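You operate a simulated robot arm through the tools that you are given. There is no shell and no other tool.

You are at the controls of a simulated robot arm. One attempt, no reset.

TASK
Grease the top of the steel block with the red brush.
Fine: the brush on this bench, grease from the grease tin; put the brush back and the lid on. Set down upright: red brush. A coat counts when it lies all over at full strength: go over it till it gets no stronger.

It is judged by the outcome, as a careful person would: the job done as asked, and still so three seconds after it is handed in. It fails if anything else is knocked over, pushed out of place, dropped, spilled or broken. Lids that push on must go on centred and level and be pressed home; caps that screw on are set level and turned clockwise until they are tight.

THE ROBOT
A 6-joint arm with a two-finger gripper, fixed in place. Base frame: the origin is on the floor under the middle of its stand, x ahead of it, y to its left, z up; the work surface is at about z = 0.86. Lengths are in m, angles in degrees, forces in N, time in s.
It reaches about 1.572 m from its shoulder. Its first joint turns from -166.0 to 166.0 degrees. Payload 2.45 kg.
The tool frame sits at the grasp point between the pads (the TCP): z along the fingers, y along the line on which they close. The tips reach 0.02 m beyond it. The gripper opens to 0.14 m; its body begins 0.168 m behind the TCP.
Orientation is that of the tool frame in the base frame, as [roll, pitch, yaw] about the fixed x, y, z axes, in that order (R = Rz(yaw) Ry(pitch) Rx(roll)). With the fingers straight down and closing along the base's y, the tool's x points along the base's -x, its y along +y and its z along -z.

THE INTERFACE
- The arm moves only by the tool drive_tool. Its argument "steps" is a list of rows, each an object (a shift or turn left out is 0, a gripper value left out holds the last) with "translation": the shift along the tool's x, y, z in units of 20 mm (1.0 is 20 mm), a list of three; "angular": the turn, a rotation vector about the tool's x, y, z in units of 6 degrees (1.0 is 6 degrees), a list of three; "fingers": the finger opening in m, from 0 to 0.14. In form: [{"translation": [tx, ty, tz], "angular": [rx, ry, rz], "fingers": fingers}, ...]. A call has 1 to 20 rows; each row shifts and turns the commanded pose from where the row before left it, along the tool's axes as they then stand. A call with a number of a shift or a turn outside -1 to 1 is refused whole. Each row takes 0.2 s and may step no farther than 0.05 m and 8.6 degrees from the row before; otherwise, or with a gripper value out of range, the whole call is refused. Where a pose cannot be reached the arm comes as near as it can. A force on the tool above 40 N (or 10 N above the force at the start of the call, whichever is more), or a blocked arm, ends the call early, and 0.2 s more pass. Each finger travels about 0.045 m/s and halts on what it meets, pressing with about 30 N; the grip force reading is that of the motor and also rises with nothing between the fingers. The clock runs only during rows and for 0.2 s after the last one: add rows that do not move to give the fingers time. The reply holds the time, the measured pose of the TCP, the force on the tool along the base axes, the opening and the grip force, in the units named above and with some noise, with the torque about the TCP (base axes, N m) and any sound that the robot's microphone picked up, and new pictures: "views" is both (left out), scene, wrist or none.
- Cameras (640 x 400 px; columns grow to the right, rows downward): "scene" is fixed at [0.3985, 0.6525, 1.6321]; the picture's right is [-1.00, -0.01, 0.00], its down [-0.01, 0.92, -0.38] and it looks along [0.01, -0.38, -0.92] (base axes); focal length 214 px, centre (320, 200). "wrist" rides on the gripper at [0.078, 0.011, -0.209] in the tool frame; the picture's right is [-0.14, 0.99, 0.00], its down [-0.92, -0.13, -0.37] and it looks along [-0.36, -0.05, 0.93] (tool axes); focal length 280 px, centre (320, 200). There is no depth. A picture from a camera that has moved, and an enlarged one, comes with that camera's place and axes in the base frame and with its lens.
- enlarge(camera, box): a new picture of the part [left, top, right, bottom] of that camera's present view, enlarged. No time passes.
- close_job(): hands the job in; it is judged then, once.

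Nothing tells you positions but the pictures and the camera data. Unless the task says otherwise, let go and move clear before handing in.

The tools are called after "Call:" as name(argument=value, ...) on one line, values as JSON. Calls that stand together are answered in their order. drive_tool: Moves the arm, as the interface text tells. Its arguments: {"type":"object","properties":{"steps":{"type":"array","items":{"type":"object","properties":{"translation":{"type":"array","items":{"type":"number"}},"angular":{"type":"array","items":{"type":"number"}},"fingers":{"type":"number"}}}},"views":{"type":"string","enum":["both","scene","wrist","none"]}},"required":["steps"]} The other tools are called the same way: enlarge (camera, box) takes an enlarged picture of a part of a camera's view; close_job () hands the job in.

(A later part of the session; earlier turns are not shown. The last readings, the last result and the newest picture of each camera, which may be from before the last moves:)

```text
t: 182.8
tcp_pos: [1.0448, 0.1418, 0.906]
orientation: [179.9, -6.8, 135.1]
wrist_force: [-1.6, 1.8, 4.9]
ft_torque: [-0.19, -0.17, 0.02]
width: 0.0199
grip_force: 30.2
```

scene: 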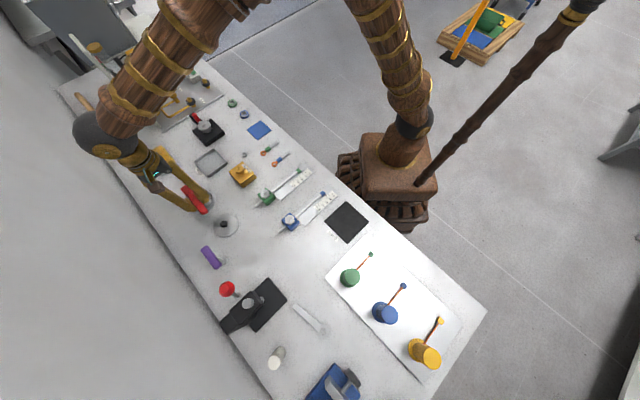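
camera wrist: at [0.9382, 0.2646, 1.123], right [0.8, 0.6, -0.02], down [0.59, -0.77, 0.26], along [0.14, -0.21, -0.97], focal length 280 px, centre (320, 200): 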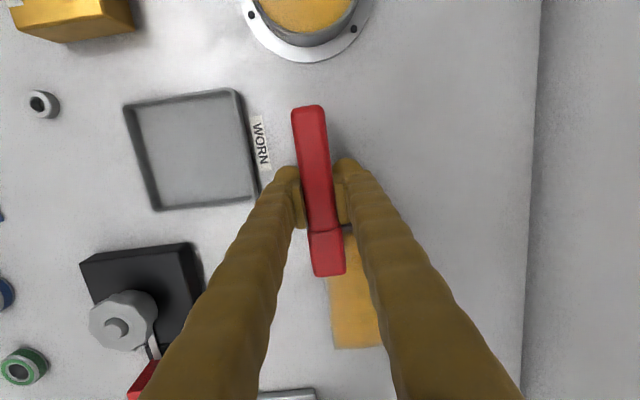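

The motion plane has a steady ~0.8° slope relative to the block (far end lower); I'll build that into the strokes. Drawing back along the left edge now.

Call:
drive_tool(steps=[{"translation": [0.5968, 0, 0.0629]}, {"translation": [0.5968, 0, 0.0629]}, {"translation": [0.5968, 0, 0.0629]}, {"translation": [0.5968, 0, 0.0629]}, {}], views="none")

Call:
drive_tool(steps=[{"translation": [0.5968, 0, 0.0629]}, {"translation": [0.5968, 0, 0.0629]}, {"translation": [0.5968, 0, 0.0629]}, {"translation": [0.5968, 0, 0.0629]}, {"translation": [0.5968, 0, 0.0629]}, {}], views="wrist")

Call:
enlarge(camera="wrist", box=[240, 200, 420, 360])

```text
t: 184.0
tcp_pos: [1.0104, 0.1777, 0.9033]
orientation: [180.0, -6.9, 135.1]
wrist_force: [4.3, -2.4, 11.9]
ft_torque: [-0.63, -0.68, 0.03]
width: 0.0198
grip_force: 30.6
```

```text
t: 185.4
tcp_pos: [0.9675, 0.2196, 0.9038]
orientation: [-180.0, -6.8, 135.1]
wrist_force: [0.6, 0.1, -0.9]
ft_torque: [0.0, 0.04, 0.02]
width: 0.0194
grip_force: 30.8
camera wrist: at [0.9378, 0.2648, 1.1215], right [0.8, 0.6, -0.02], down [0.59, -0.77, 0.26], along [0.14, -0.21, -0.97], focal length 280 px, centre (320, 200)
```

wrist: 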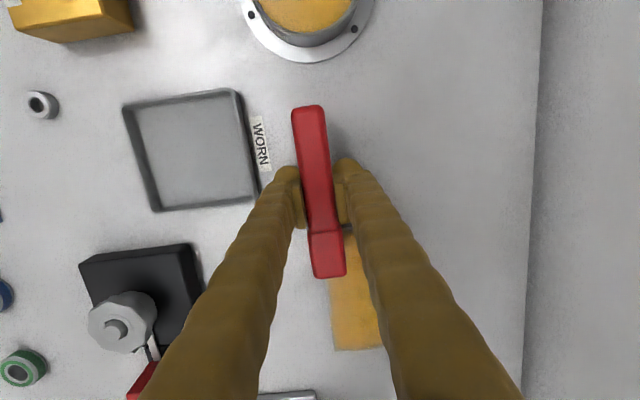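

```text
2.50 times, centred on (330, 280) of wrist
camera zoom: at [0.9378, 0.2648, 1.1215], right [0.8, 0.6, -0.02], down [0.59, -0.77, 0.26], along [0.14, -0.21, -0.97], focal length 701 px, centre (295, 0)
```

zoom: 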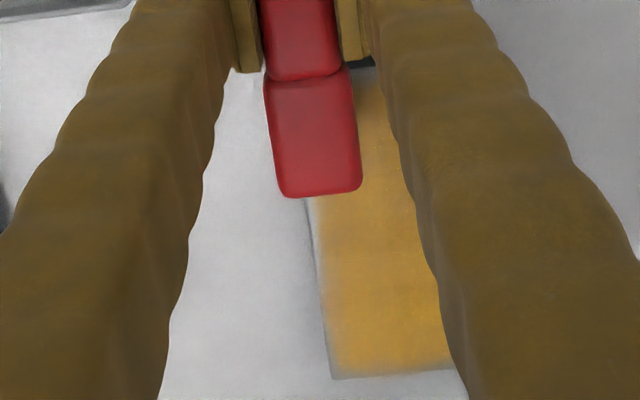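

Call:
drive_tool(steps=[{"translation": [0.0888, 0, -0.745]}, {"translation": [0.0888, 0.5, -0.745]}, {"translation": [0.993, 0.5, 0.1184]}, {"translation": [0.993, 0.5, 0.1184]}, {"translation": [0.993, 0, 0.1184]}, {"translation": [0.993, 0, 0.1184]}, {}], views="wrist")

Call:
enlarge(camera="wrist", box=[240, 230, 400, 400])

Call:
enlarge(camera="scene", box=[120, 130, 200, 190])

```text
t: 187.0
tcp_pos: [0.935, 0.2966, 0.9354]
orientation: [-180.0, -6.8, 135.0]
wrist_force: [-0.2, -0.1, -1.9]
ft_torque: [0.03, 0.08, -0.01]
width: 0.0191
grip_force: 30.1
camera wrist: at [0.9037, 0.342, 1.152], right [0.8, 0.6, -0.02], down [0.59, -0.77, 0.26], along [0.14, -0.21, -0.97], focal length 280 px, centre (320, 200)
```

wrist: 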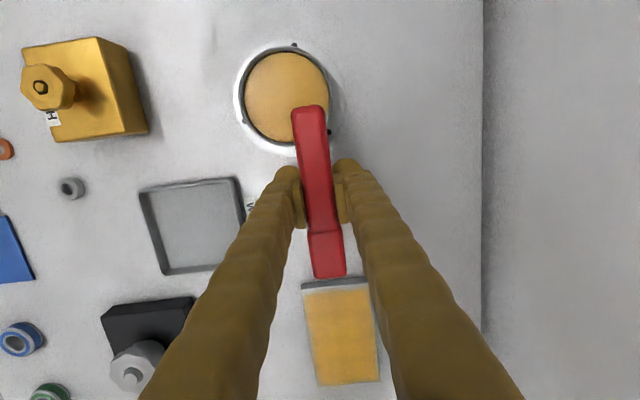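

```text
2.35 times, centred on (320, 315) of wrist
camera zoom: at [0.9037, 0.342, 1.152], right [0.8, 0.6, -0.02], down [0.59, -0.77, 0.26], along [0.14, -0.21, -0.97], focal length 660 px, centre (320, -71)
```

zoom: 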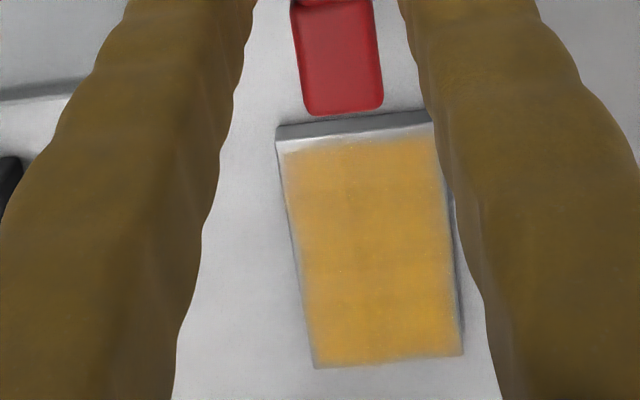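

```text
6.67 times, centred on (160, 160) of scene
camera zoom: at [0.3985, 0.6525, 1.6321], right [-1.0, -0.01, 0.0], down [-0.01, 0.92, -0.38], along [0.01, -0.38, -0.92], focal length 1430 px, centre (1387, 467)
```

zoom: 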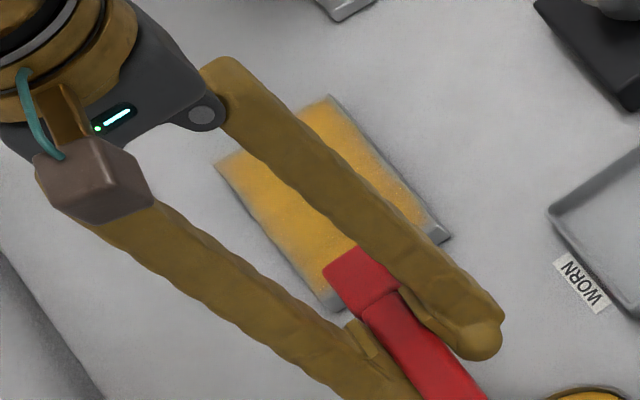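

The coat is even over most of the block; what remains is an ~8 mm strip at the near edge and a thin strip at the left edge. I reload and work those edges with the head overhanging a bit.

Call:
drive_tool(steps=[{"translation": [0.0817, 0, -0.685]}, {"translation": [0.0817, 0, -0.685]}, {"translation": [0.0817, 0, -0.685]}, {"angular": [0, 0.28, 0]}, {"translation": [0.9199, -0.124, 0.1368]}, {"translation": [0.9199, -0.124, 0.1368]}, {"translation": [0.9199, -0.124, 0.1368]}, {"translation": [0.9199, -0.124, 0.1368]}, {"translation": [0.9199, -0.124, 0.1368]}, {"translation": [0.9199, -0.124, 0.1368]}, {"translation": [0.9199, -0.124, 0.1368]}, {"translation": [-0.103, 0, 0.6924]}, {"translation": [-0.103, 0, 0.6924]}, {"translation": [-0.103, 0, 0.6924]}, {"translation": [-0.103, 0, 0.6924]}, {}], views="wrist")

Call:
enlarge(camera="wrist", box=[220, 120, 420, 300])

Call:
drive_tool(steps=[{"translation": [-0.0074, 0, 0.0495]}, {"translation": [-0.0074, 0, 0.0495]}, {}], views="none")

Call:
drive_tool(steps=[{"translation": [-0.0074, 0, 0.0495]}, {}], views="none")

```text
t: 190.4
tcp_pos: [0.8299, 0.3777, 0.9198]
orientation: [179.9, -8.5, 135.1]
wrist_force: [0.1, -0.2, -0.7]
ft_torque: [-0.01, 0.01, 0.0]
width: 0.0194
grip_force: 29.9
camera wrist: at [0.803, 0.4166, 1.14], right [0.8, 0.61, -0.02], down [0.59, -0.77, 0.23], along [0.12, -0.19, -0.97], focal length 280 px, centre (320, 200)
```

wrist: 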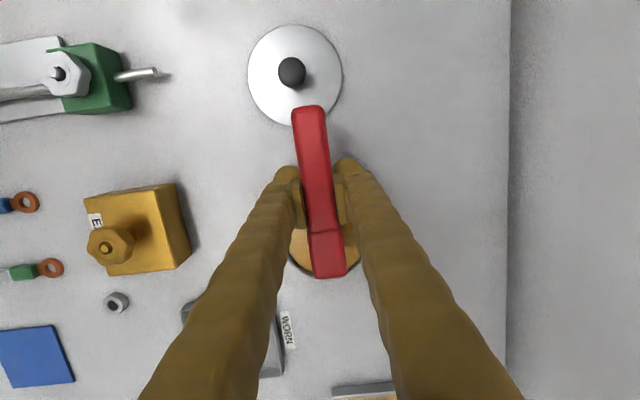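

```text
2.22 times, centred on (320, 210) of wrist
camera zoom: at [0.803, 0.4166, 1.14], right [0.8, 0.61, -0.02], down [0.59, -0.77, 0.23], along [0.12, -0.19, -0.97], focal length 623 px, centre (320, 178)
```

zoom: 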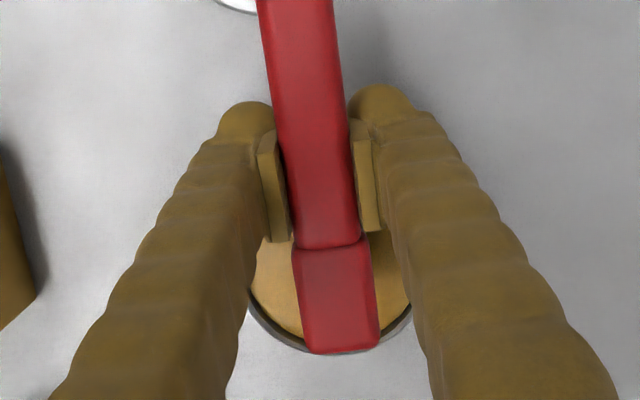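

```text
t: 191.2
tcp_pos: [0.8276, 0.3771, 0.9178]
orientation: [-179.9, -8.5, 135.1]
wrist_force: [-0.2, 0.2, -1.0]
ft_torque: [0.02, 0.05, -0.01]
width: 0.0193
grip_force: 29.9
```

```text
t: 191.8
tcp_pos: [0.8296, 0.3782, 0.919]
orientation: [-179.9, -8.5, 135.1]
wrist_force: [-0.5, -0.3, -1.0]
ft_torque: [0.02, 0.03, -0.02]
width: 0.0197
grip_force: 29.4
```

Call:
drive_tool(steps=[{"translation": [-0.0037, 0, 0.0247]}, {}], views="none")

Call:
drive_tool(steps=[{"translation": [-0.0037, 0, 0.0247]}, {}], views="none")

Call:
drive_tool(steps=[{"translation": [-0.0037, 0, 0.0247]}, {}], views="none")

```text
t: 192.4
tcp_pos: [0.8286, 0.3763, 0.9182]
orientation: [180.0, -8.5, 135.1]
wrist_force: [0.2, -0.1, -1.8]
ft_torque: [0.02, 0.03, 0.03]
width: 0.0195
grip_force: 30.2
```

```text
t: 193.0
tcp_pos: [0.8296, 0.3757, 0.9169]
orientation: [-179.9, -8.5, 135.1]
wrist_force: [-0.4, -0.3, -1.0]
ft_torque: [0.03, 0.0, -0.01]
width: 0.0197
grip_force: 30.3
```

```text
t: 193.6
tcp_pos: [0.8291, 0.3761, 0.9158]
orientation: [180.0, -8.5, 135.1]
wrist_force: [0.0, 0.0, -1.8]
ft_torque: [0.03, -0.01, 0.01]
width: 0.0196
grip_force: 29.9
```

Call:
drive_tool(steps=[{"translation": [-0.0037, 0, 0.0247]}, {}], views="none")

Call:
drive_tool(steps=[{"translation": [-0.0037, 0, 0.0247]}, {}], views="none")

```text
t: 194.2
tcp_pos: [0.8295, 0.3759, 0.9155]
orientation: [-180.0, -8.4, 135.1]
wrist_force: [2.1, -3.1, 9.0]
ft_torque: [-0.53, -0.48, -0.05]
width: 0.0197
grip_force: 30.6
```

```text
t: 194.8
tcp_pos: [0.8285, 0.3778, 0.9155]
orientation: [179.9, -8.4, 135.0]
wrist_force: [-4.9, 2.2, 17.0]
ft_torque: [-0.64, -0.61, -0.09]
width: 0.0196
grip_force: 29.6
```

Call:
drive_tool(steps=[{"translation": [0.114, 0, -0.7665]}, {"translation": [0.114, 0, -0.7665]}, {"translation": [0.114, 0, -0.7665]}, {"translation": [0.114, 0, -0.7665]}, {"translation": [-0.9505, -0.083, -0.1414]}, {"translation": [-0.9505, -0.083, -0.1414]}, {"translation": [-0.9505, -0.083, -0.1414]}, {"translation": [-0.9505, -0.083, -0.1414]}, {"translation": [-0.9505, -0.083, -0.1414]}, {"translation": [-0.9505, -0.083, -0.1414]}, {"translation": [-0.9505, -0.083, -0.1414]}, {"translation": [-0.9505, -0.083, -0.1414]}, {"translation": [-0.9505, -0.083, -0.1414]}, {"translation": [-0.9505, -0.083, -0.1414]}, {}], views="none")

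Call:
drive_tool(steps=[{"translation": [-0.1052, 0, 0.7072]}, {"translation": [-0.1052, 0, 0.7072]}, {"translation": [-0.1052, 0, 0.7072]}, {"translation": [-0.1052, 0, 0.7072]}, {"translation": [-0.1052, 0, 0.7072]}, {}], views="wrist")

Call:
enlarge(camera="wrist", box=[240, 180, 420, 360])

Call:
drive_tool(steps=[{"translation": [-0.0037, 0, 0.0247]}, {}], views="none")

Call:
drive_tool(steps=[{"translation": [-0.0037, 0, 0.0247]}, {}], views="none")

```text
t: 198.0
tcp_pos: [0.9518, 0.2298, 0.977]
orientation: [-179.9, -8.5, 135.2]
wrist_force: [-0.9, 0.4, -1.1]
ft_torque: [0.03, 0.06, 0.01]
width: 0.0193
grip_force: 30.3
```

```text
t: 199.4
tcp_pos: [0.9513, 0.2281, 0.9051]
orientation: [180.0, -8.5, 135.0]
wrist_force: [0.2, 0.5, -1.4]
ft_torque: [0.03, 0.01, 0.0]
width: 0.0195
grip_force: 30.0
camera wrist: at [0.9262, 0.2683, 1.1244], right [0.8, 0.6, -0.02], down [0.59, -0.77, 0.23], along [0.12, -0.19, -0.97], focal length 280 px, centre (320, 200)
```

wrist: 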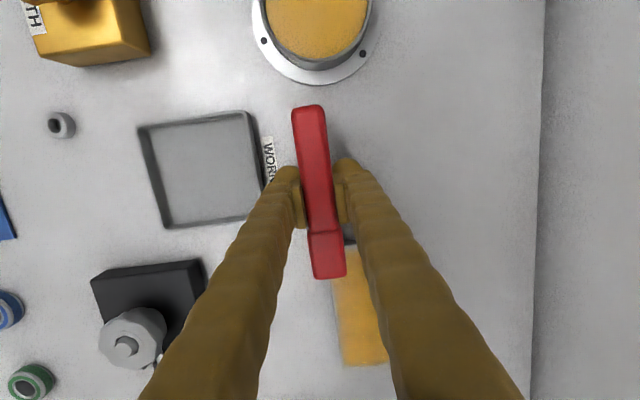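

```text
2.22 times, centred on (330, 270) of wrist
camera zoom: at [0.9262, 0.2683, 1.1244], right [0.8, 0.6, -0.02], down [0.59, -0.77, 0.23], along [0.12, -0.19, -0.97], focal length 623 px, centre (298, 44)
```

zoom: 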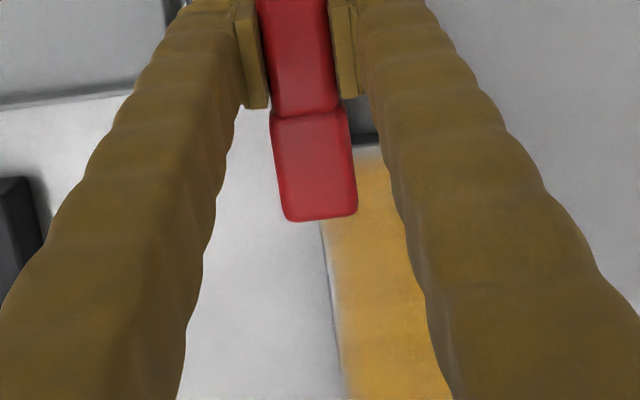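

```text
t: 200.0
tcp_pos: [0.9521, 0.2295, 0.9057]
orientation: [180.0, -8.4, 135.1]
wrist_force: [0.5, -0.3, -1.3]
ft_torque: [0.03, 0.04, -0.03]
width: 0.0197
grip_force: 29.8
```

```text
t: 200.6
tcp_pos: [0.9532, 0.229, 0.9045]
orientation: [-179.9, -8.4, 135.2]
wrist_force: [-0.7, 0.1, -1.6]
ft_torque: [0.05, 0.02, 0.02]
width: 0.0194
grip_force: 30.1
```

Call:
drive_tool(steps=[{"translation": [-0.0037, 0, 0.0247]}, {}], views="none")

Call:
drive_tool(steps=[{"translation": [-0.0037, 0, 0.0247]}, {}], views="none")

Call:
drive_tool(steps=[{"translation": [-0.0037, 0, 0.0247]}, {}], views="none")

```text
t: 201.2
tcp_pos: [0.9523, 0.2288, 0.9041]
orientation: [180.0, -8.5, 135.0]
wrist_force: [-0.4, -0.1, -0.7]
ft_torque: [0.03, 0.02, -0.01]
width: 0.0196
grip_force: 30.5
```

```text
t: 201.8
tcp_pos: [0.954, 0.2288, 0.9036]
orientation: [-179.9, -8.5, 135.1]
wrist_force: [-0.5, -2.1, 4.5]
ft_torque: [-0.25, -0.16, -0.09]
width: 0.0195
grip_force: 30.5
```

```text
t: 202.4
tcp_pos: [0.9528, 0.2284, 0.9021]
orientation: [179.9, -8.5, 135.2]
wrist_force: [-4.2, 1.2, 9.3]
ft_torque: [-0.36, -0.42, -0.07]
width: 0.0194
grip_force: 30.2
```

Call:
drive_tool(steps=[{"translation": [0, 0.5, 0]}, {"translation": [0, 0.5, 0]}, {"translation": [0, 0.5, 0]}, {}], views="none")

Call:
drive_tool(steps=[{"translation": [0, 0.5, 0]}, {"translation": [0, 0.5, 0]}, {"translation": [0, 0.5, 0]}, {"translation": [0, 0.4, 0]}, {}], views="wrist")

Call:
enlarge(camera="wrist", box=[240, 180, 420, 360])

```text
t: 203.4
tcp_pos: [0.9731, 0.25, 0.9023]
orientation: [-180.0, -8.4, 135.0]
wrist_force: [-1.0, -2.5, 3.6]
ft_torque: [-0.23, -0.22, -0.17]
width: 0.0195
grip_force: 29.6
```

```text
t: 204.6
tcp_pos: [1.0017, 0.2758, 0.903]
orientation: [-180.0, -8.5, 135.1]
wrist_force: [-0.6, 0.0, -1.9]
ft_torque: [0.02, 0.01, 0.01]
width: 0.0196
grip_force: 30.0
camera wrist: at [0.9756, 0.3168, 1.1217], right [0.8, 0.6, -0.02], down [0.59, -0.77, 0.23], along [0.12, -0.19, -0.97], focal length 280 px, centre (320, 200)
```

wrist: 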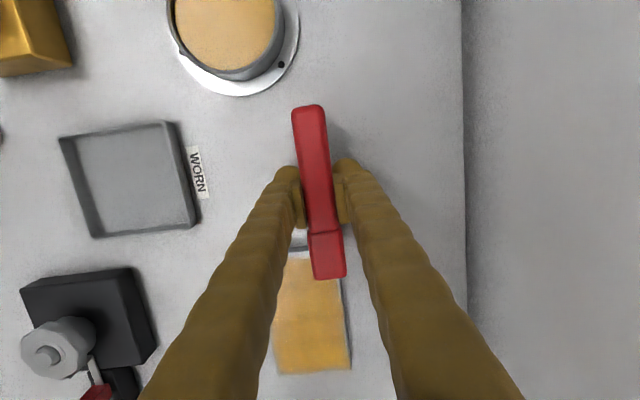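

```text
2.22 times, centred on (330, 270) of wrist
camera zoom: at [0.9756, 0.3168, 1.1217], right [0.8, 0.6, -0.02], down [0.59, -0.77, 0.23], along [0.12, -0.19, -0.97], focal length 623 px, centre (298, 44)
```

zoom: 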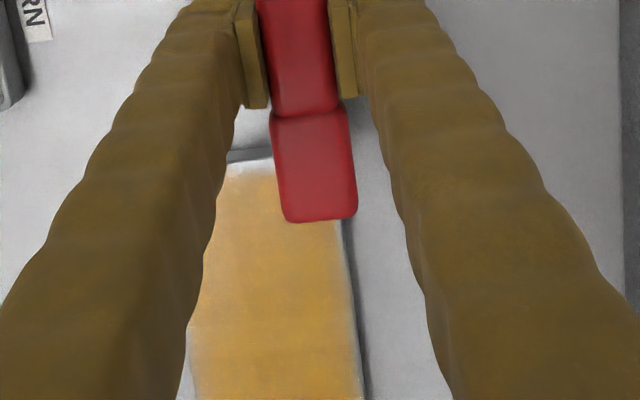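

Call:
enlarge(camera="wrist", box=[270, 230, 360, 300])

Call:
enlarge(camera="scene", box=[140, 140, 190, 178])

```text
5.71 times, centred on (315, 265) of wrist
camera zoom: at [0.9756, 0.3168, 1.1217], right [0.8, 0.6, -0.02], down [0.59, -0.77, 0.23], along [0.12, -0.19, -0.97], focal length 1602 px, centre (349, -171)
```

zoom: 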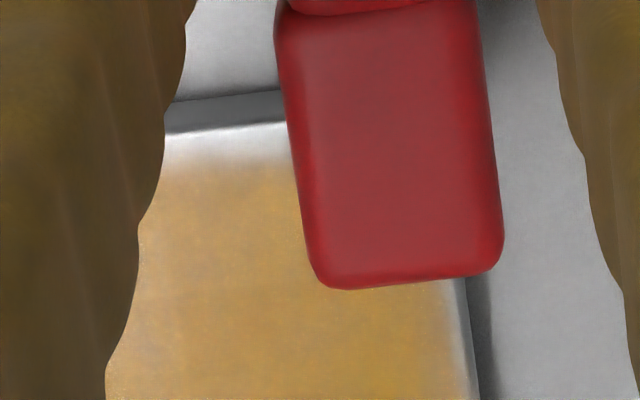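

```text
10.53 times, centred on (165, 159) of scene
camera zoom: at [0.3985, 0.6525, 1.6321], right [-1.0, -0.01, 0.0], down [-0.01, 0.92, -0.38], along [0.01, -0.38, -0.92], focal length 2258 px, centre (1952, 632)
```

zoom: 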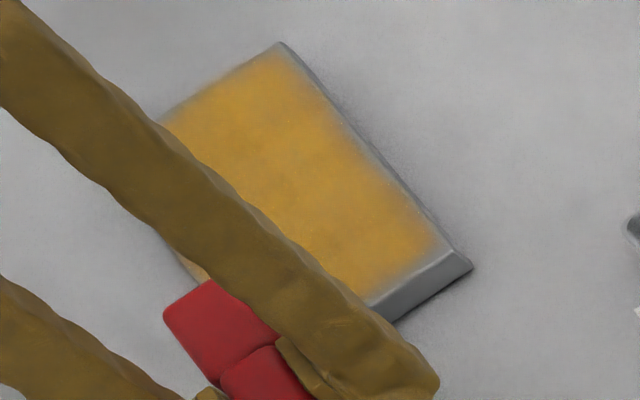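

Call:
drive_tool(steps=[{"translation": [-0.396, 0, -0.0588]}, {"translation": [-0.0037, 0, 0.0247]}, {}], views="none")

Call:
drive_tool(steps=[{"translation": [-0.0037, 0, 0.0247]}, {}], views="none")

```text
t: 205.4
tcp_pos: [1.0061, 0.2711, 0.9028]
orientation: [180.0, -8.6, 135.1]
wrist_force: [-0.5, -2.4, 4.2]
ft_torque: [-0.24, -0.18, -0.11]
width: 0.0196
grip_force: 29.7
```

```text
t: 206.0
tcp_pos: [1.0066, 0.2727, 0.9014]
orientation: [-179.9, -8.3, 135.0]
wrist_force: [4.8, -3.9, 11.4]
ft_torque: [-0.67, -0.67, 0.05]
width: 0.0195
grip_force: 29.8
```

Call:
drive_tool(steps=[{"translation": [0, -0.5, 0]}, {"translation": [0, -0.5, 0]}, {"translation": [0, -0.5, 0]}, {}], views="none")

Call:
drive_tool(steps=[{"translation": [0, -0.5, 0]}, {"translation": [0, -0.5, 0]}, {"translation": [0, -0.5, 0]}, {}], views="wrist")

Call:
enlarge(camera="wrist", box=[270, 210, 400, 330])

Call:
enlarge(camera="scene", box=[140, 140, 190, 178])

```text
t: 207.0
tcp_pos: [0.9862, 0.2508, 0.9018]
orientation: [179.9, -8.5, 135.0]
wrist_force: [0.1, -0.5, -1.6]
ft_torque: [0.04, 0.02, 0.0]
width: 0.0195
grip_force: 29.8
```

```text
t: 208.0
tcp_pos: [0.9647, 0.2296, 0.9018]
orientation: [-180.0, -8.5, 135.1]
wrist_force: [0.1, -0.1, -0.6]
ft_torque: [-0.02, -0.05, 0.02]
width: 0.0192
grip_force: 29.8
camera wrist: at [0.9391, 0.2702, 1.1206], right [0.8, 0.6, -0.02], down [0.59, -0.77, 0.23], along [0.12, -0.19, -0.97], focal length 280 px, centre (320, 200)
```

wrist: 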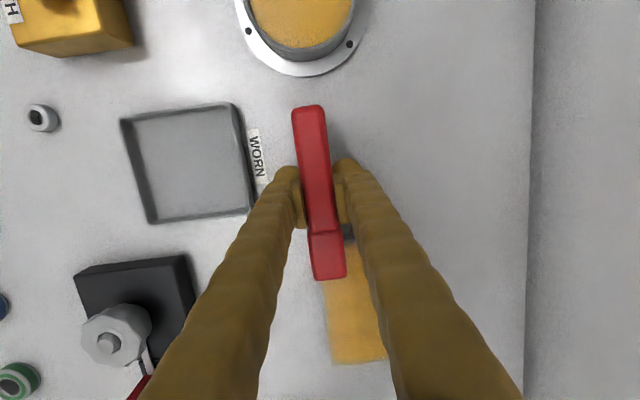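

```text
3.33 times, centred on (335, 270) of wrist
camera zoom: at [0.9391, 0.2702, 1.1206], right [0.8, 0.6, -0.02], down [0.59, -0.77, 0.23], along [0.12, -0.19, -0.97], focal length 935 px, centre (270, -33)
```

zoom: 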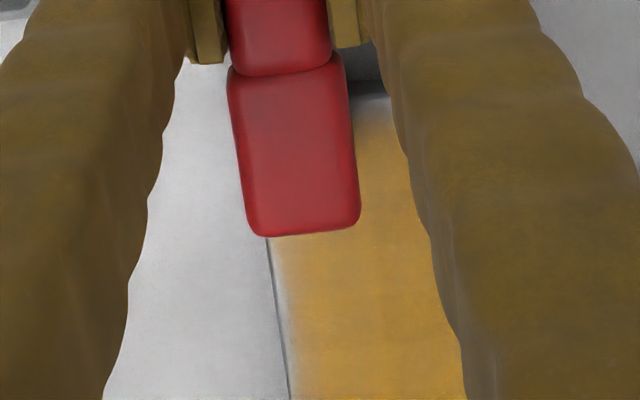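

```text
10.53 times, centred on (165, 159) of scene
camera zoom: at [0.3985, 0.6525, 1.6321], right [-1.0, -0.01, 0.0], down [-0.01, 0.92, -0.38], along [0.01, -0.38, -0.92], focal length 2258 px, centre (1952, 632)
```

zoom: 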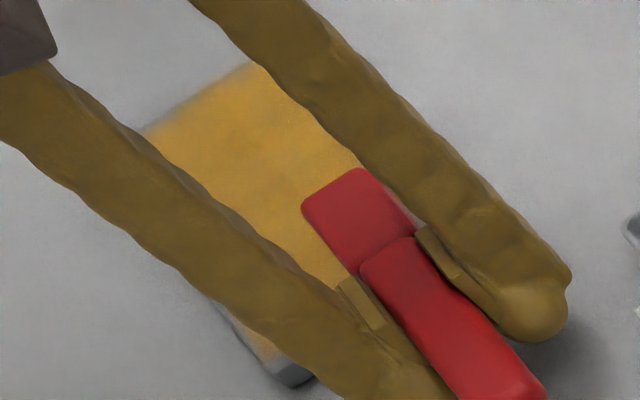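

Call:
drive_tool(steps=[{"translation": [-0.0037, 0, 0.0247]}, {}], views="none")

Call:
drive_tool(steps=[{"translation": [0, -0.4, 0]}, {"translation": [-0.4945, 0, -0.0735]}, {"translation": [-0.4945, 0, -0.0735]}, {"translation": [-0.4945, 0, -0.0735]}, {}], views="none")

```text
t: 208.6
tcp_pos: [0.9634, 0.2306, 0.9009]
orientation: [180.0, -8.4, 135.1]
wrist_force: [-0.9, 2.6, 10.2]
ft_torque: [-0.43, -0.42, 0.07]
width: 0.0195
grip_force: 30.4
```

```text
t: 209.8
tcp_pos: [0.9793, 0.2023, 0.9005]
orientation: [180.0, -8.5, 135.0]
wrist_force: [-2.7, 2.4, 5.9]
ft_torque: [-0.27, -0.27, 0.06]
width: 0.0195
grip_force: 30.2
```

Call:
drive_tool(steps=[{"translation": [0.4955, 0, 0.0668]}, {"translation": [0.4955, 0, 0.0668]}, {"translation": [0.4955, 0, 0.0668]}, {}], views="none")

Call:
drive_tool(steps=[{"translation": [0, 0.4, 0]}, {"translation": [0, 0.4, 0]}, {"translation": [-0.4955, 0, -0.0668]}, {"translation": [-0.4955, 0, -0.0668]}, {"translation": [-0.4955, 0, -0.0668]}, {}], views="none")

```text
t: 210.8
tcp_pos: [0.958, 0.2228, 0.9019]
orientation: [-180.0, -8.5, 134.9]
wrist_force: [-0.3, 0.3, -1.6]
ft_torque: [0.04, 0.0, -0.01]
width: 0.0194
grip_force: 30.1
```

```text
t: 212.2
tcp_pos: [0.9922, 0.2139, 0.9025]
orientation: [-179.9, -8.5, 135.0]
wrist_force: [0.4, 0.4, 0.8]
ft_torque: [-0.07, -0.08, 0.06]
width: 0.0195
grip_force: 29.6
```

Call:
drive_tool(steps=[{"translation": [-0.0037, 0, 0.0247]}, {"translation": [0.4955, 0, 0.07]}, {"translation": [0.4955, 0, 0.07]}, {"translation": [0.4955, 0, 0.07]}, {}], views="none")

Call:
drive_tool(steps=[{"translation": [-0.003, 0, 0.02]}, {}], views="wrist")

Call:
enlarge(camera="wrist", box=[270, 210, 400, 330])

```text
t: 213.4
tcp_pos: [0.9688, 0.2347, 0.9013]
orientation: [179.9, -8.6, 135.1]
wrist_force: [0.5, 0.2, -1.8]
ft_torque: [0.06, 0.01, -0.01]
width: 0.0196
grip_force: 29.5
```

```text
t: 214.0
tcp_pos: [0.9708, 0.2332, 0.9009]
orientation: [180.0, -8.5, 135.1]
wrist_force: [-1.0, 1.1, 1.6]
ft_torque: [-0.08, -0.07, -0.01]
width: 0.0197
grip_force: 29.2
camera wrist: at [0.9445, 0.2748, 1.1204], right [0.8, 0.6, -0.02], down [0.59, -0.77, 0.23], along [0.12, -0.19, -0.97], focal length 280 px, centre (320, 200)
```

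wrist: 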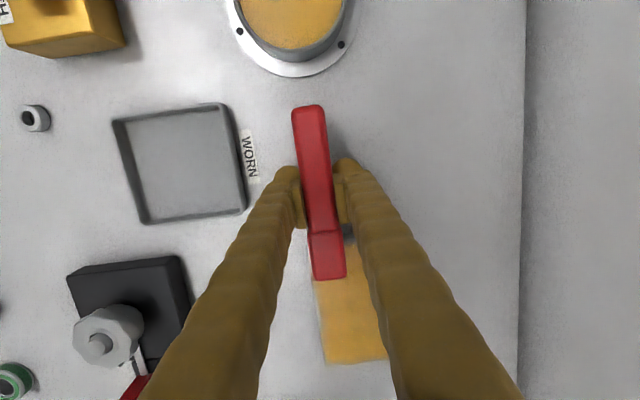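

```text
3.33 times, centred on (335, 270) of wrist
camera zoom: at [0.9445, 0.2748, 1.1204], right [0.8, 0.6, -0.02], down [0.59, -0.77, 0.23], along [0.12, -0.19, -0.97], focal length 935 px, centre (270, -33)
```

zoom: 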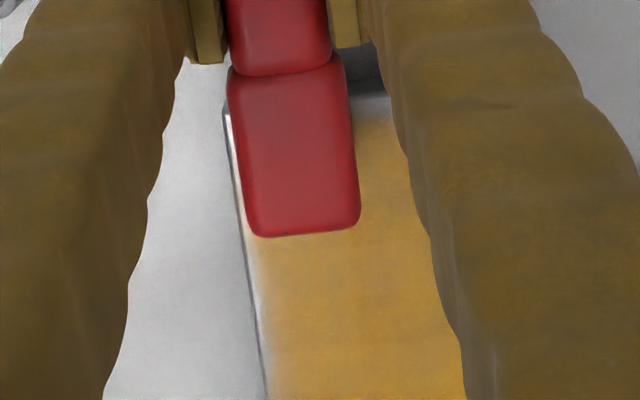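

Edges have simply had fewer passes in contact. I keep sweeping along the near edge and left edge, adding a hair of rotation per step to keep the bristles pressed.

Call:
drive_tool(steps=[{"translation": [-0.003, 0, 0.02]}, {"translation": [0, 0.5, 0], "angular": [0, 0.01, 0]}, {"translation": [0, 0.5, 0], "angular": [0, 0.01, 0]}, {"translation": [0, 0.5, 0], "angular": [0, 0.01, 0]}, {}], views="none")

Call:
drive_tool(steps=[{"translation": [0, 0.5, 0], "angular": [0, 0.01, 0]}, {"translation": [0, 0.5, 0], "angular": [0, 0.01, 0]}, {}], views="none")

```text
t: 215.2
tcp_pos: [0.9901, 0.2549, 0.902]
orientation: [-179.9, -8.7, 135.0]
wrist_force: [-3.7, -3.8, 11.3]
ft_torque: [-0.59, -0.51, -0.34]
width: 0.0195
grip_force: 30.1
```

```text
t: 216.0
tcp_pos: [1.0045, 0.2681, 0.9016]
orientation: [179.9, -8.9, 135.1]
wrist_force: [-3.0, -1.5, 10.7]
ft_torque: [-0.52, -0.5, -0.21]
width: 0.0197
grip_force: 30.2
```

Call:
drive_tool(steps=[{"translation": [0, -0.5, 0]}, {"translation": [0, -0.5, 0]}, {"translation": [0, -0.5, 0], "angular": [0, 0.01, 0]}, {}], views="none")

Call:
drive_tool(steps=[{"translation": [0, -0.5, 0], "angular": [0, 0.01, 0]}, {"translation": [0, -0.5, 0], "angular": [0, 0.01, 0]}, {"translation": [0, -0.5, 0], "angular": [0, 0.01, 0]}, {"translation": [0, -0.3, 0]}, {}], views="none")

```text
t: 217.0
tcp_pos: [0.9829, 0.2487, 0.901]
orientation: [-180.0, -8.8, 135.1]
wrist_force: [1.5, 0.0, -0.5]
ft_torque: [-0.01, 0.01, 0.01]
width: 0.0197
grip_force: 29.7
```

```text
t: 218.2
tcp_pos: [0.9582, 0.2233, 0.9009]
orientation: [-180.0, -9.1, 135.0]
wrist_force: [3.8, 4.7, 14.6]
ft_torque: [-0.6, -0.74, 0.4]
width: 0.0195
grip_force: 30.5
```

Call:
drive_tool(steps=[{"translation": [-0.594, 0, -0.0855]}, {"translation": [-0.594, 0, -0.0855]}, {"translation": [-0.594, 0, -0.0855], "angular": [0, 0.01, 0]}, {"translation": [-0.594, 0, -0.0855], "angular": [0, 0.01, 0]}, {}], views="none")

Call:
drive_tool(steps=[{"translation": [-0.594, 0, -0.0855], "angular": [0, 0.01, 0]}, {"translation": [-0.594, 0, -0.0855], "angular": [0, 0.01, 0]}, {"translation": [-0.594, 0, -0.0855], "angular": [0, 0.01, 0]}, {"translation": [-0.594, 0, -0.0855], "angular": [0, 0.01, 0]}, {"translation": [-0.594, 0, -0.0855], "angular": [0, 0.01, 0]}, {}], views="wrist")

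Call:
enlarge(camera="wrist", box=[230, 60, 400, 230])

Call:
enlarge(camera="scene", box=[140, 140, 190, 178])

```text
t: 219.4
tcp_pos: [0.9931, 0.1881, 0.8982]
orientation: [180.0, -9.0, 135.0]
wrist_force: [-0.4, -0.6, 0.0]
ft_torque: [-0.08, -0.05, -0.05]
width: 0.0193
grip_force: 30.3
```

```text
t: 220.8
tcp_pos: [1.0353, 0.1461, 0.9016]
orientation: [-180.0, -9.3, 135.2]
wrist_force: [-0.2, 0.3, -1.5]
ft_torque: [0.06, 0.02, 0.01]
width: 0.0195
grip_force: 30.1
camera wrist: at [1.0119, 0.1839, 1.1207], right [0.8, 0.61, -0.02], down [0.6, -0.77, 0.21], along [0.11, -0.18, -0.98], focal length 280 px, centre (320, 200)
```

wrist: 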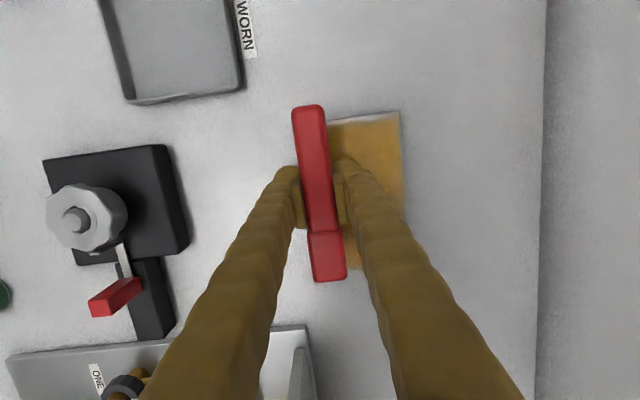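

```text
2.35 times, centred on (315, 145) of wrist
camera zoom: at [1.0119, 0.1839, 1.1207], right [0.8, 0.61, -0.02], down [0.6, -0.77, 0.21], along [0.11, -0.18, -0.98], focal length 660 px, centre (332, 329)
```

zoom: 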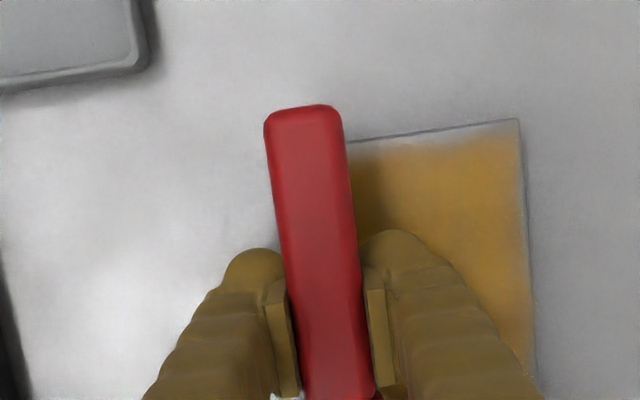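

```text
10.53 times, centred on (165, 159) of scene
camera zoom: at [0.3985, 0.6525, 1.6321], right [-1.0, -0.01, 0.0], down [-0.01, 0.92, -0.38], along [0.01, -0.38, -0.92], focal length 2258 px, centre (1952, 632)
```

zoom: 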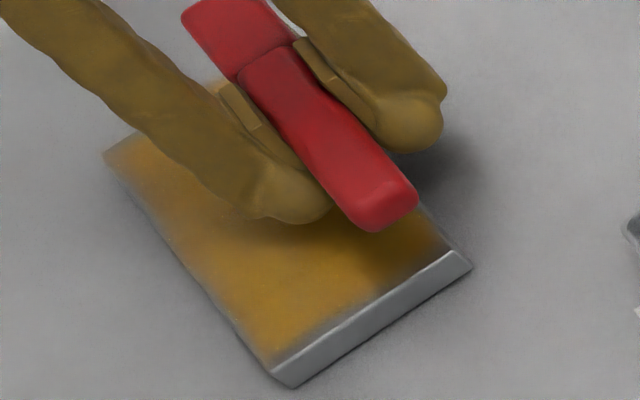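

The coat is close; remaining thin margins are at the edges and near-right corner. To stop the pivoting for good I'll set the brush on the block again and re-grip it by its head, directly above the bristles.

Call:
drive_tool(steps=[{"translation": [0.0327, 0, -0.1973]}, {"translation": [0, 0.85, 0]}, {"translation": [0, 0.85, 0]}, {"translation": [0.9372, 0, 0.1555]}, {"translation": [0.9372, 0, 0.1555]}, {"translation": [-0.0164, 0, 0.0987]}, {}], views="none")

Call:
drive_tool(steps=[{"translation": [-0.0082, 0, 0.0493]}, {}], views="none")

Call:
drive_tool(steps=[{"translation": [-0.0082, 0, 0.0493]}, {}], views="none")

```text
t: 222.4
tcp_pos: [1.0334, 0.198, 0.9017]
orientation: [179.9, -9.4, 135.0]
wrist_force: [0.4, 0.4, -1.6]
ft_torque: [0.03, 0.03, 0.0]
width: 0.0196
grip_force: 30.2
```

```text
t: 223.0
tcp_pos: [1.033, 0.1976, 0.8987]
orientation: [-180.0, -9.4, 135.0]
wrist_force: [2.2, -0.2, 4.9]
ft_torque: [-0.22, -0.26, 0.02]
width: 0.0191
grip_force: 29.8
```

```text
t: 223.6
tcp_pos: [1.0321, 0.1982, 0.9005]
orientation: [180.0, -9.5, 135.1]
wrist_force: [0.4, -0.4, 15.8]
ft_torque: [-0.64, -0.63, -0.04]
width: 0.0193
grip_force: 30.0
```

Call:
drive_tool(steps=[{"translation": [0.0066, 0, -0.0395]}, {}, {"fingers": 0.046}, {}, {}, {}])

Call:
enlarge(camera="wrist", box=[220, 80, 420, 300])

Call:
enlarge(camera="scene", box=[130, 135, 190, 180])

```text
t: 225.0
tcp_pos: [1.0313, 0.1977, 0.8984]
orientation: [-179.9, -9.4, 135.0]
wrist_force: [0.8, -0.2, -0.9]
ft_torque: [0.02, -0.04, 0.0]
width: 0.0461
grip_force: 0.0
camera wrist: at [1.0092, 0.2355, 1.1182], right [0.8, 0.61, -0.02], down [0.6, -0.77, 0.21], along [0.11, -0.18, -0.98], focal length 280 px, centre (320, 200)
```

scene: 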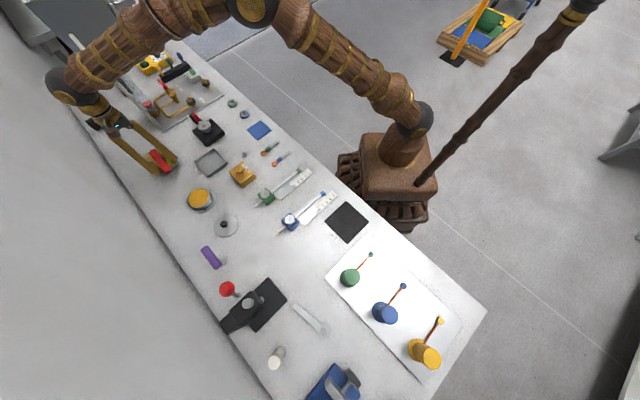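
wrist: 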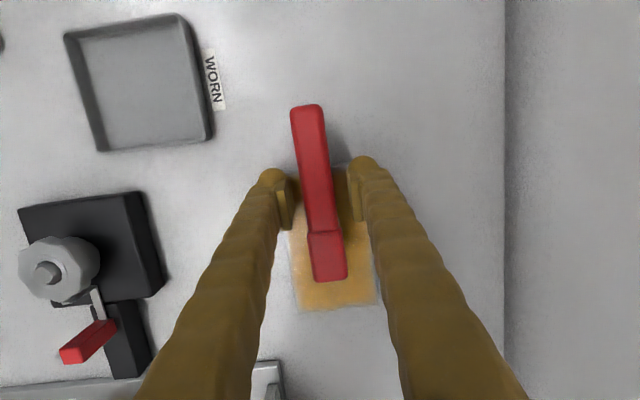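

```text
1.82 times, centred on (320, 190) of wrist
camera zoom: at [1.0092, 0.2355, 1.1182], right [0.8, 0.61, -0.02], down [0.6, -0.77, 0.21], along [0.11, -0.18, -0.98], focal length 510 px, centre (320, 218)
```

zoom: 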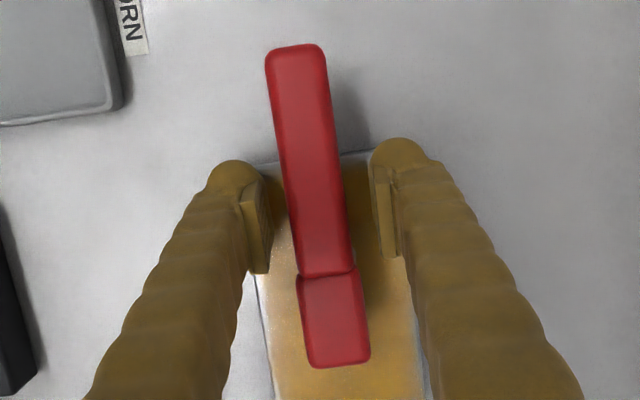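

```text
8.89 times, centred on (160, 158) of scene
camera zoom: at [0.3985, 0.6525, 1.6321], right [-1.0, -0.01, 0.0], down [-0.01, 0.92, -0.38], along [0.01, -0.38, -0.92], focal length 1906 px, centre (1742, 578)
```

zoom: 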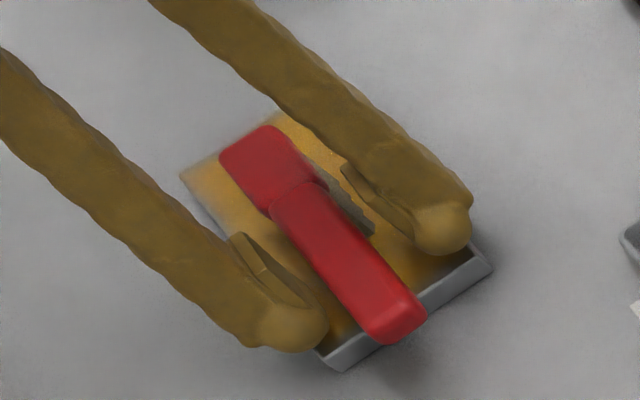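

Scene close-up shows the bristles squarely under the head. I now straighten the gripper and move it forward over the head.

Call:
drive_tool(steps=[{"translation": [0.0655, 0, -0.3946]}, {"angular": [0, -0.785, 0]}, {"angular": [0, -0.785, 0]}, {"translation": [-0.783, 0, 0]}, {"translation": [-0.783, 0, 0]}, {"translation": [-0.783, 0, 0]}, {}])

Call:
enlarge(camera="wrist", box=[220, 40, 420, 260])

Call:
enlarge(camera="scene", box=[130, 135, 190, 180])

```text
t: 226.6
tcp_pos: [1.0657, 0.1664, 0.9087]
orientation: [180.0, 0.0, 135.0]
wrist_force: [0.0, -0.2, 0.1]
ft_torque: [0.02, 0.0, -0.01]
width: 0.0461
grip_force: 0.0
camera wrist: at [1.0181, 0.2288, 1.1186], right [0.8, 0.6, 0.0], down [0.56, -0.74, 0.37], along [0.22, -0.29, -0.93], focal length 280 px, centre (320, 200)
```

scene: 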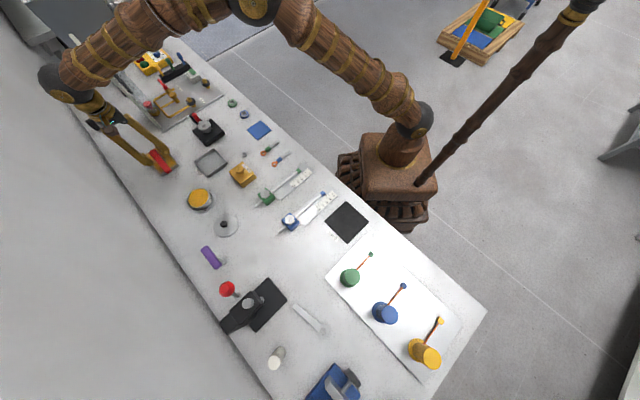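
wrist: 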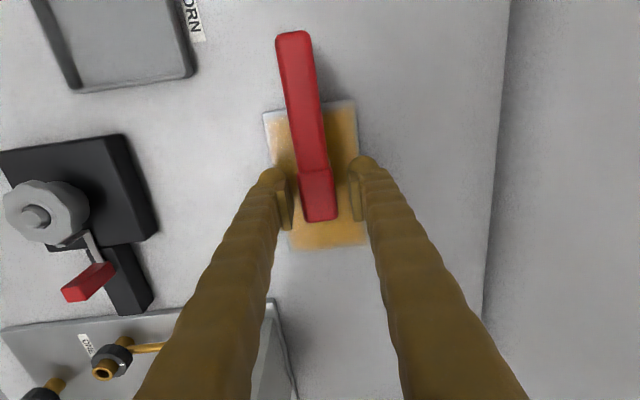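

```text
1.82 times, centred on (320, 150) of wrist
camera zoom: at [1.0181, 0.2288, 1.1186], right [0.8, 0.6, 0.0], down [0.56, -0.74, 0.37], along [0.22, -0.29, -0.93], focal length 510 px, centre (320, 291)
```

zoom: 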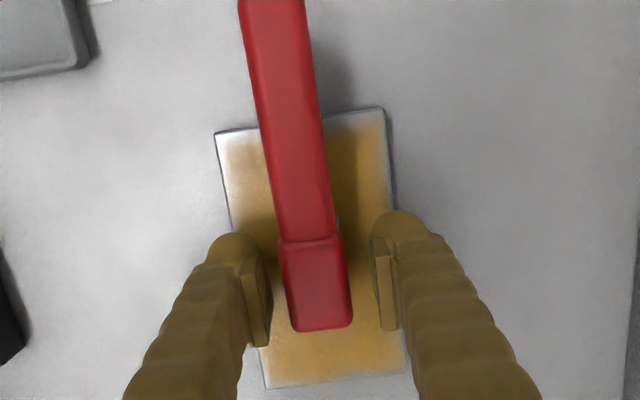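

```text
8.89 times, centred on (160, 158) of scene
camera zoom: at [0.3985, 0.6525, 1.6321], right [-1.0, -0.01, 0.0], down [-0.01, 0.92, -0.38], along [0.01, -0.38, -0.92], focal length 1906 px, centre (1742, 578)
```

zoom: 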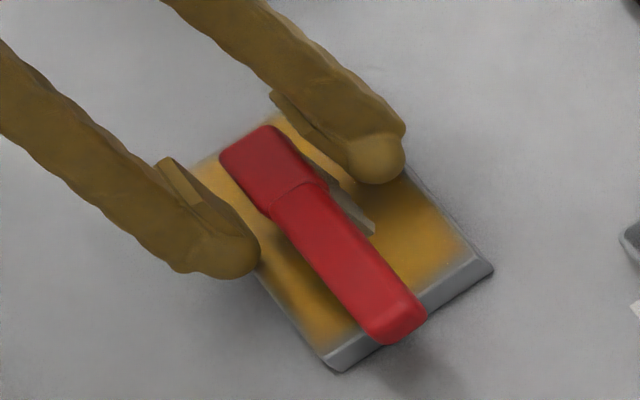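

The head is centred between the pads. Nudging 2 mm sideways and closing on the head.

Call:
drive_tool(steps=[{"translation": [0, -0.09, 0]}, {"fingers": 0.0}, {}, {}, {}, {}], views="wrist")

Call:
enlarge(camera="wrist", box=[220, 40, 420, 260])

```text
t: 228.0
tcp_pos: [1.0643, 0.1642, 0.9073]
orientation: [179.9, 0.0, 135.1]
wrist_force: [-0.6, -0.3, 0.7]
ft_torque: [-0.03, 0.02, 0.01]
width: 0.0239
grip_force: 29.9
camera wrist: at [1.0166, 0.227, 1.1173], right [0.8, 0.6, 0.0], down [0.56, -0.74, 0.37], along [0.22, -0.29, -0.93], focal length 280 px, centre (320, 200)
```

wrist: 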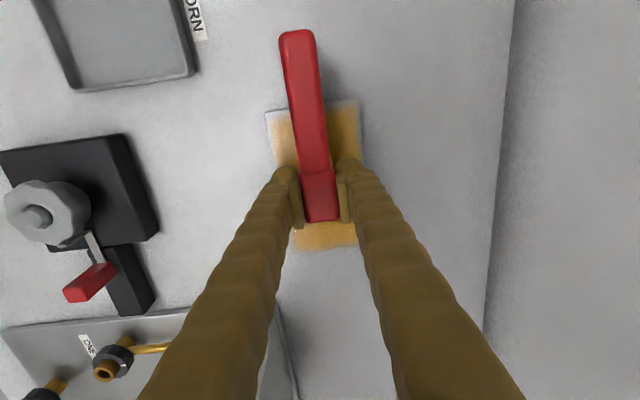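

```text
1.82 times, centred on (320, 150) of wrist
camera zoom: at [1.0166, 0.227, 1.1173], right [0.8, 0.6, 0.0], down [0.56, -0.74, 0.37], along [0.22, -0.29, -0.93], focal length 510 px, centre (320, 291)
```

zoom: 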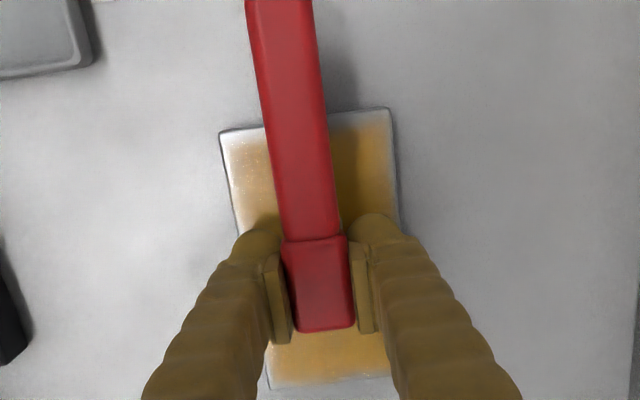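

Firm grip directly over the bristles. Now reload at the tin with this new grip.

Call:
drive_tool(steps=[{"translation": [0, 0, -0.5]}, {"translation": [0, 0, -1]}, {"translation": [0, 0, -1]}, {"translation": [0, 0, -1]}, {"translation": [0.95, -0.058, 0]}, {"translation": [0.95, -0.058, 0]}, {"translation": [0.95, -0.058, 0]}, {"translation": [0.95, -0.058, 0]}, {"translation": [0.95, -0.058, 0]}, {"translation": [0.95, -0.058, 0]}, {"translation": [0.95, -0.058, 0]}, {"translation": [0.95, -0.058, 0]}, {"translation": [0.95, -0.058, 0]}, {"translation": [0.95, -0.058, 0]}, {"translation": [0.95, -0.058, 0]}, {"translation": [0.95, -0.058, 0]}, {"translation": [0.95, -0.058, 0]}, {"translation": [0.95, -0.058, 0]}, {}])

Call:
enlarge(camera="scene", box=[120, 130, 200, 190])

Call:
enlarge(camera="wrist", box=[220, 40, 420, 260])

```text
t: 232.0
tcp_pos: [0.8624, 0.3381, 0.9767]
orientation: [180.0, 0.0, 135.0]
wrist_force: [0.5, -0.1, -1.9]
ft_torque: [-0.02, -0.02, 0.01]
width: 0.0241
grip_force: 30.1
camera wrist: at [0.8156, 0.4015, 1.1866], right [0.8, 0.6, 0.0], down [0.56, -0.74, 0.37], along [0.22, -0.29, -0.93], focal length 280 px, centre (320, 200)
```

scene: 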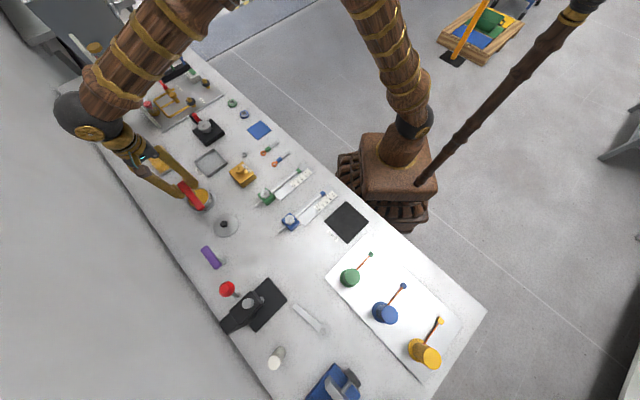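
wrist: 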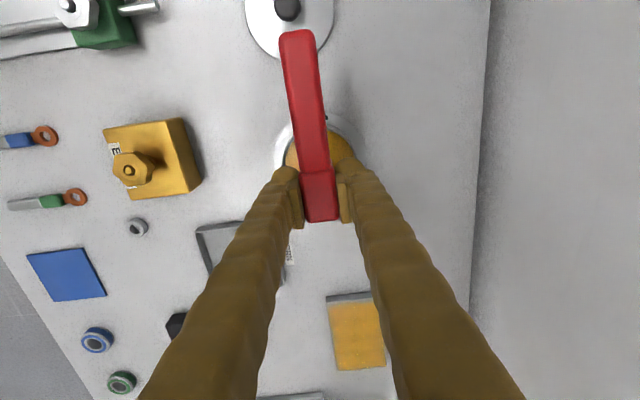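

```text
6.67 times, centred on (160, 160) of scene
camera zoom: at [0.3985, 0.6525, 1.6321], right [-1.0, -0.01, 0.0], down [-0.01, 0.92, -0.38], along [0.01, -0.38, -0.92], focal length 1430 px, centre (1387, 467)
```

zoom: 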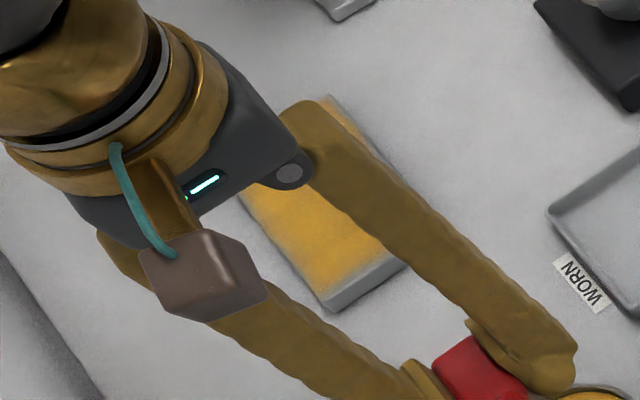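

```text
1.82 times, centred on (320, 150) of wrist
camera zoom: at [0.8156, 0.4015, 1.1866], right [0.8, 0.6, 0.0], down [0.56, -0.74, 0.37], along [0.22, -0.29, -0.93], focal length 510 px, centre (320, 291)
```

zoom: 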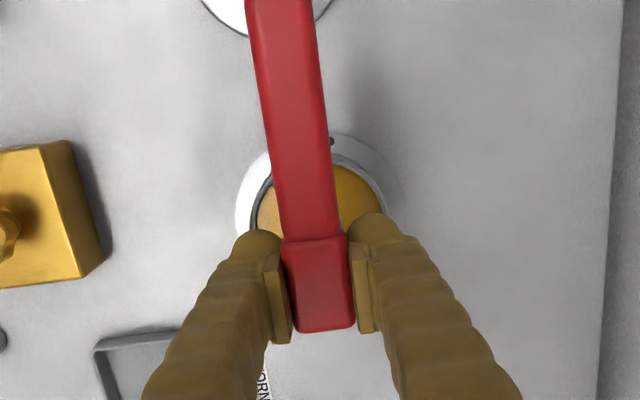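

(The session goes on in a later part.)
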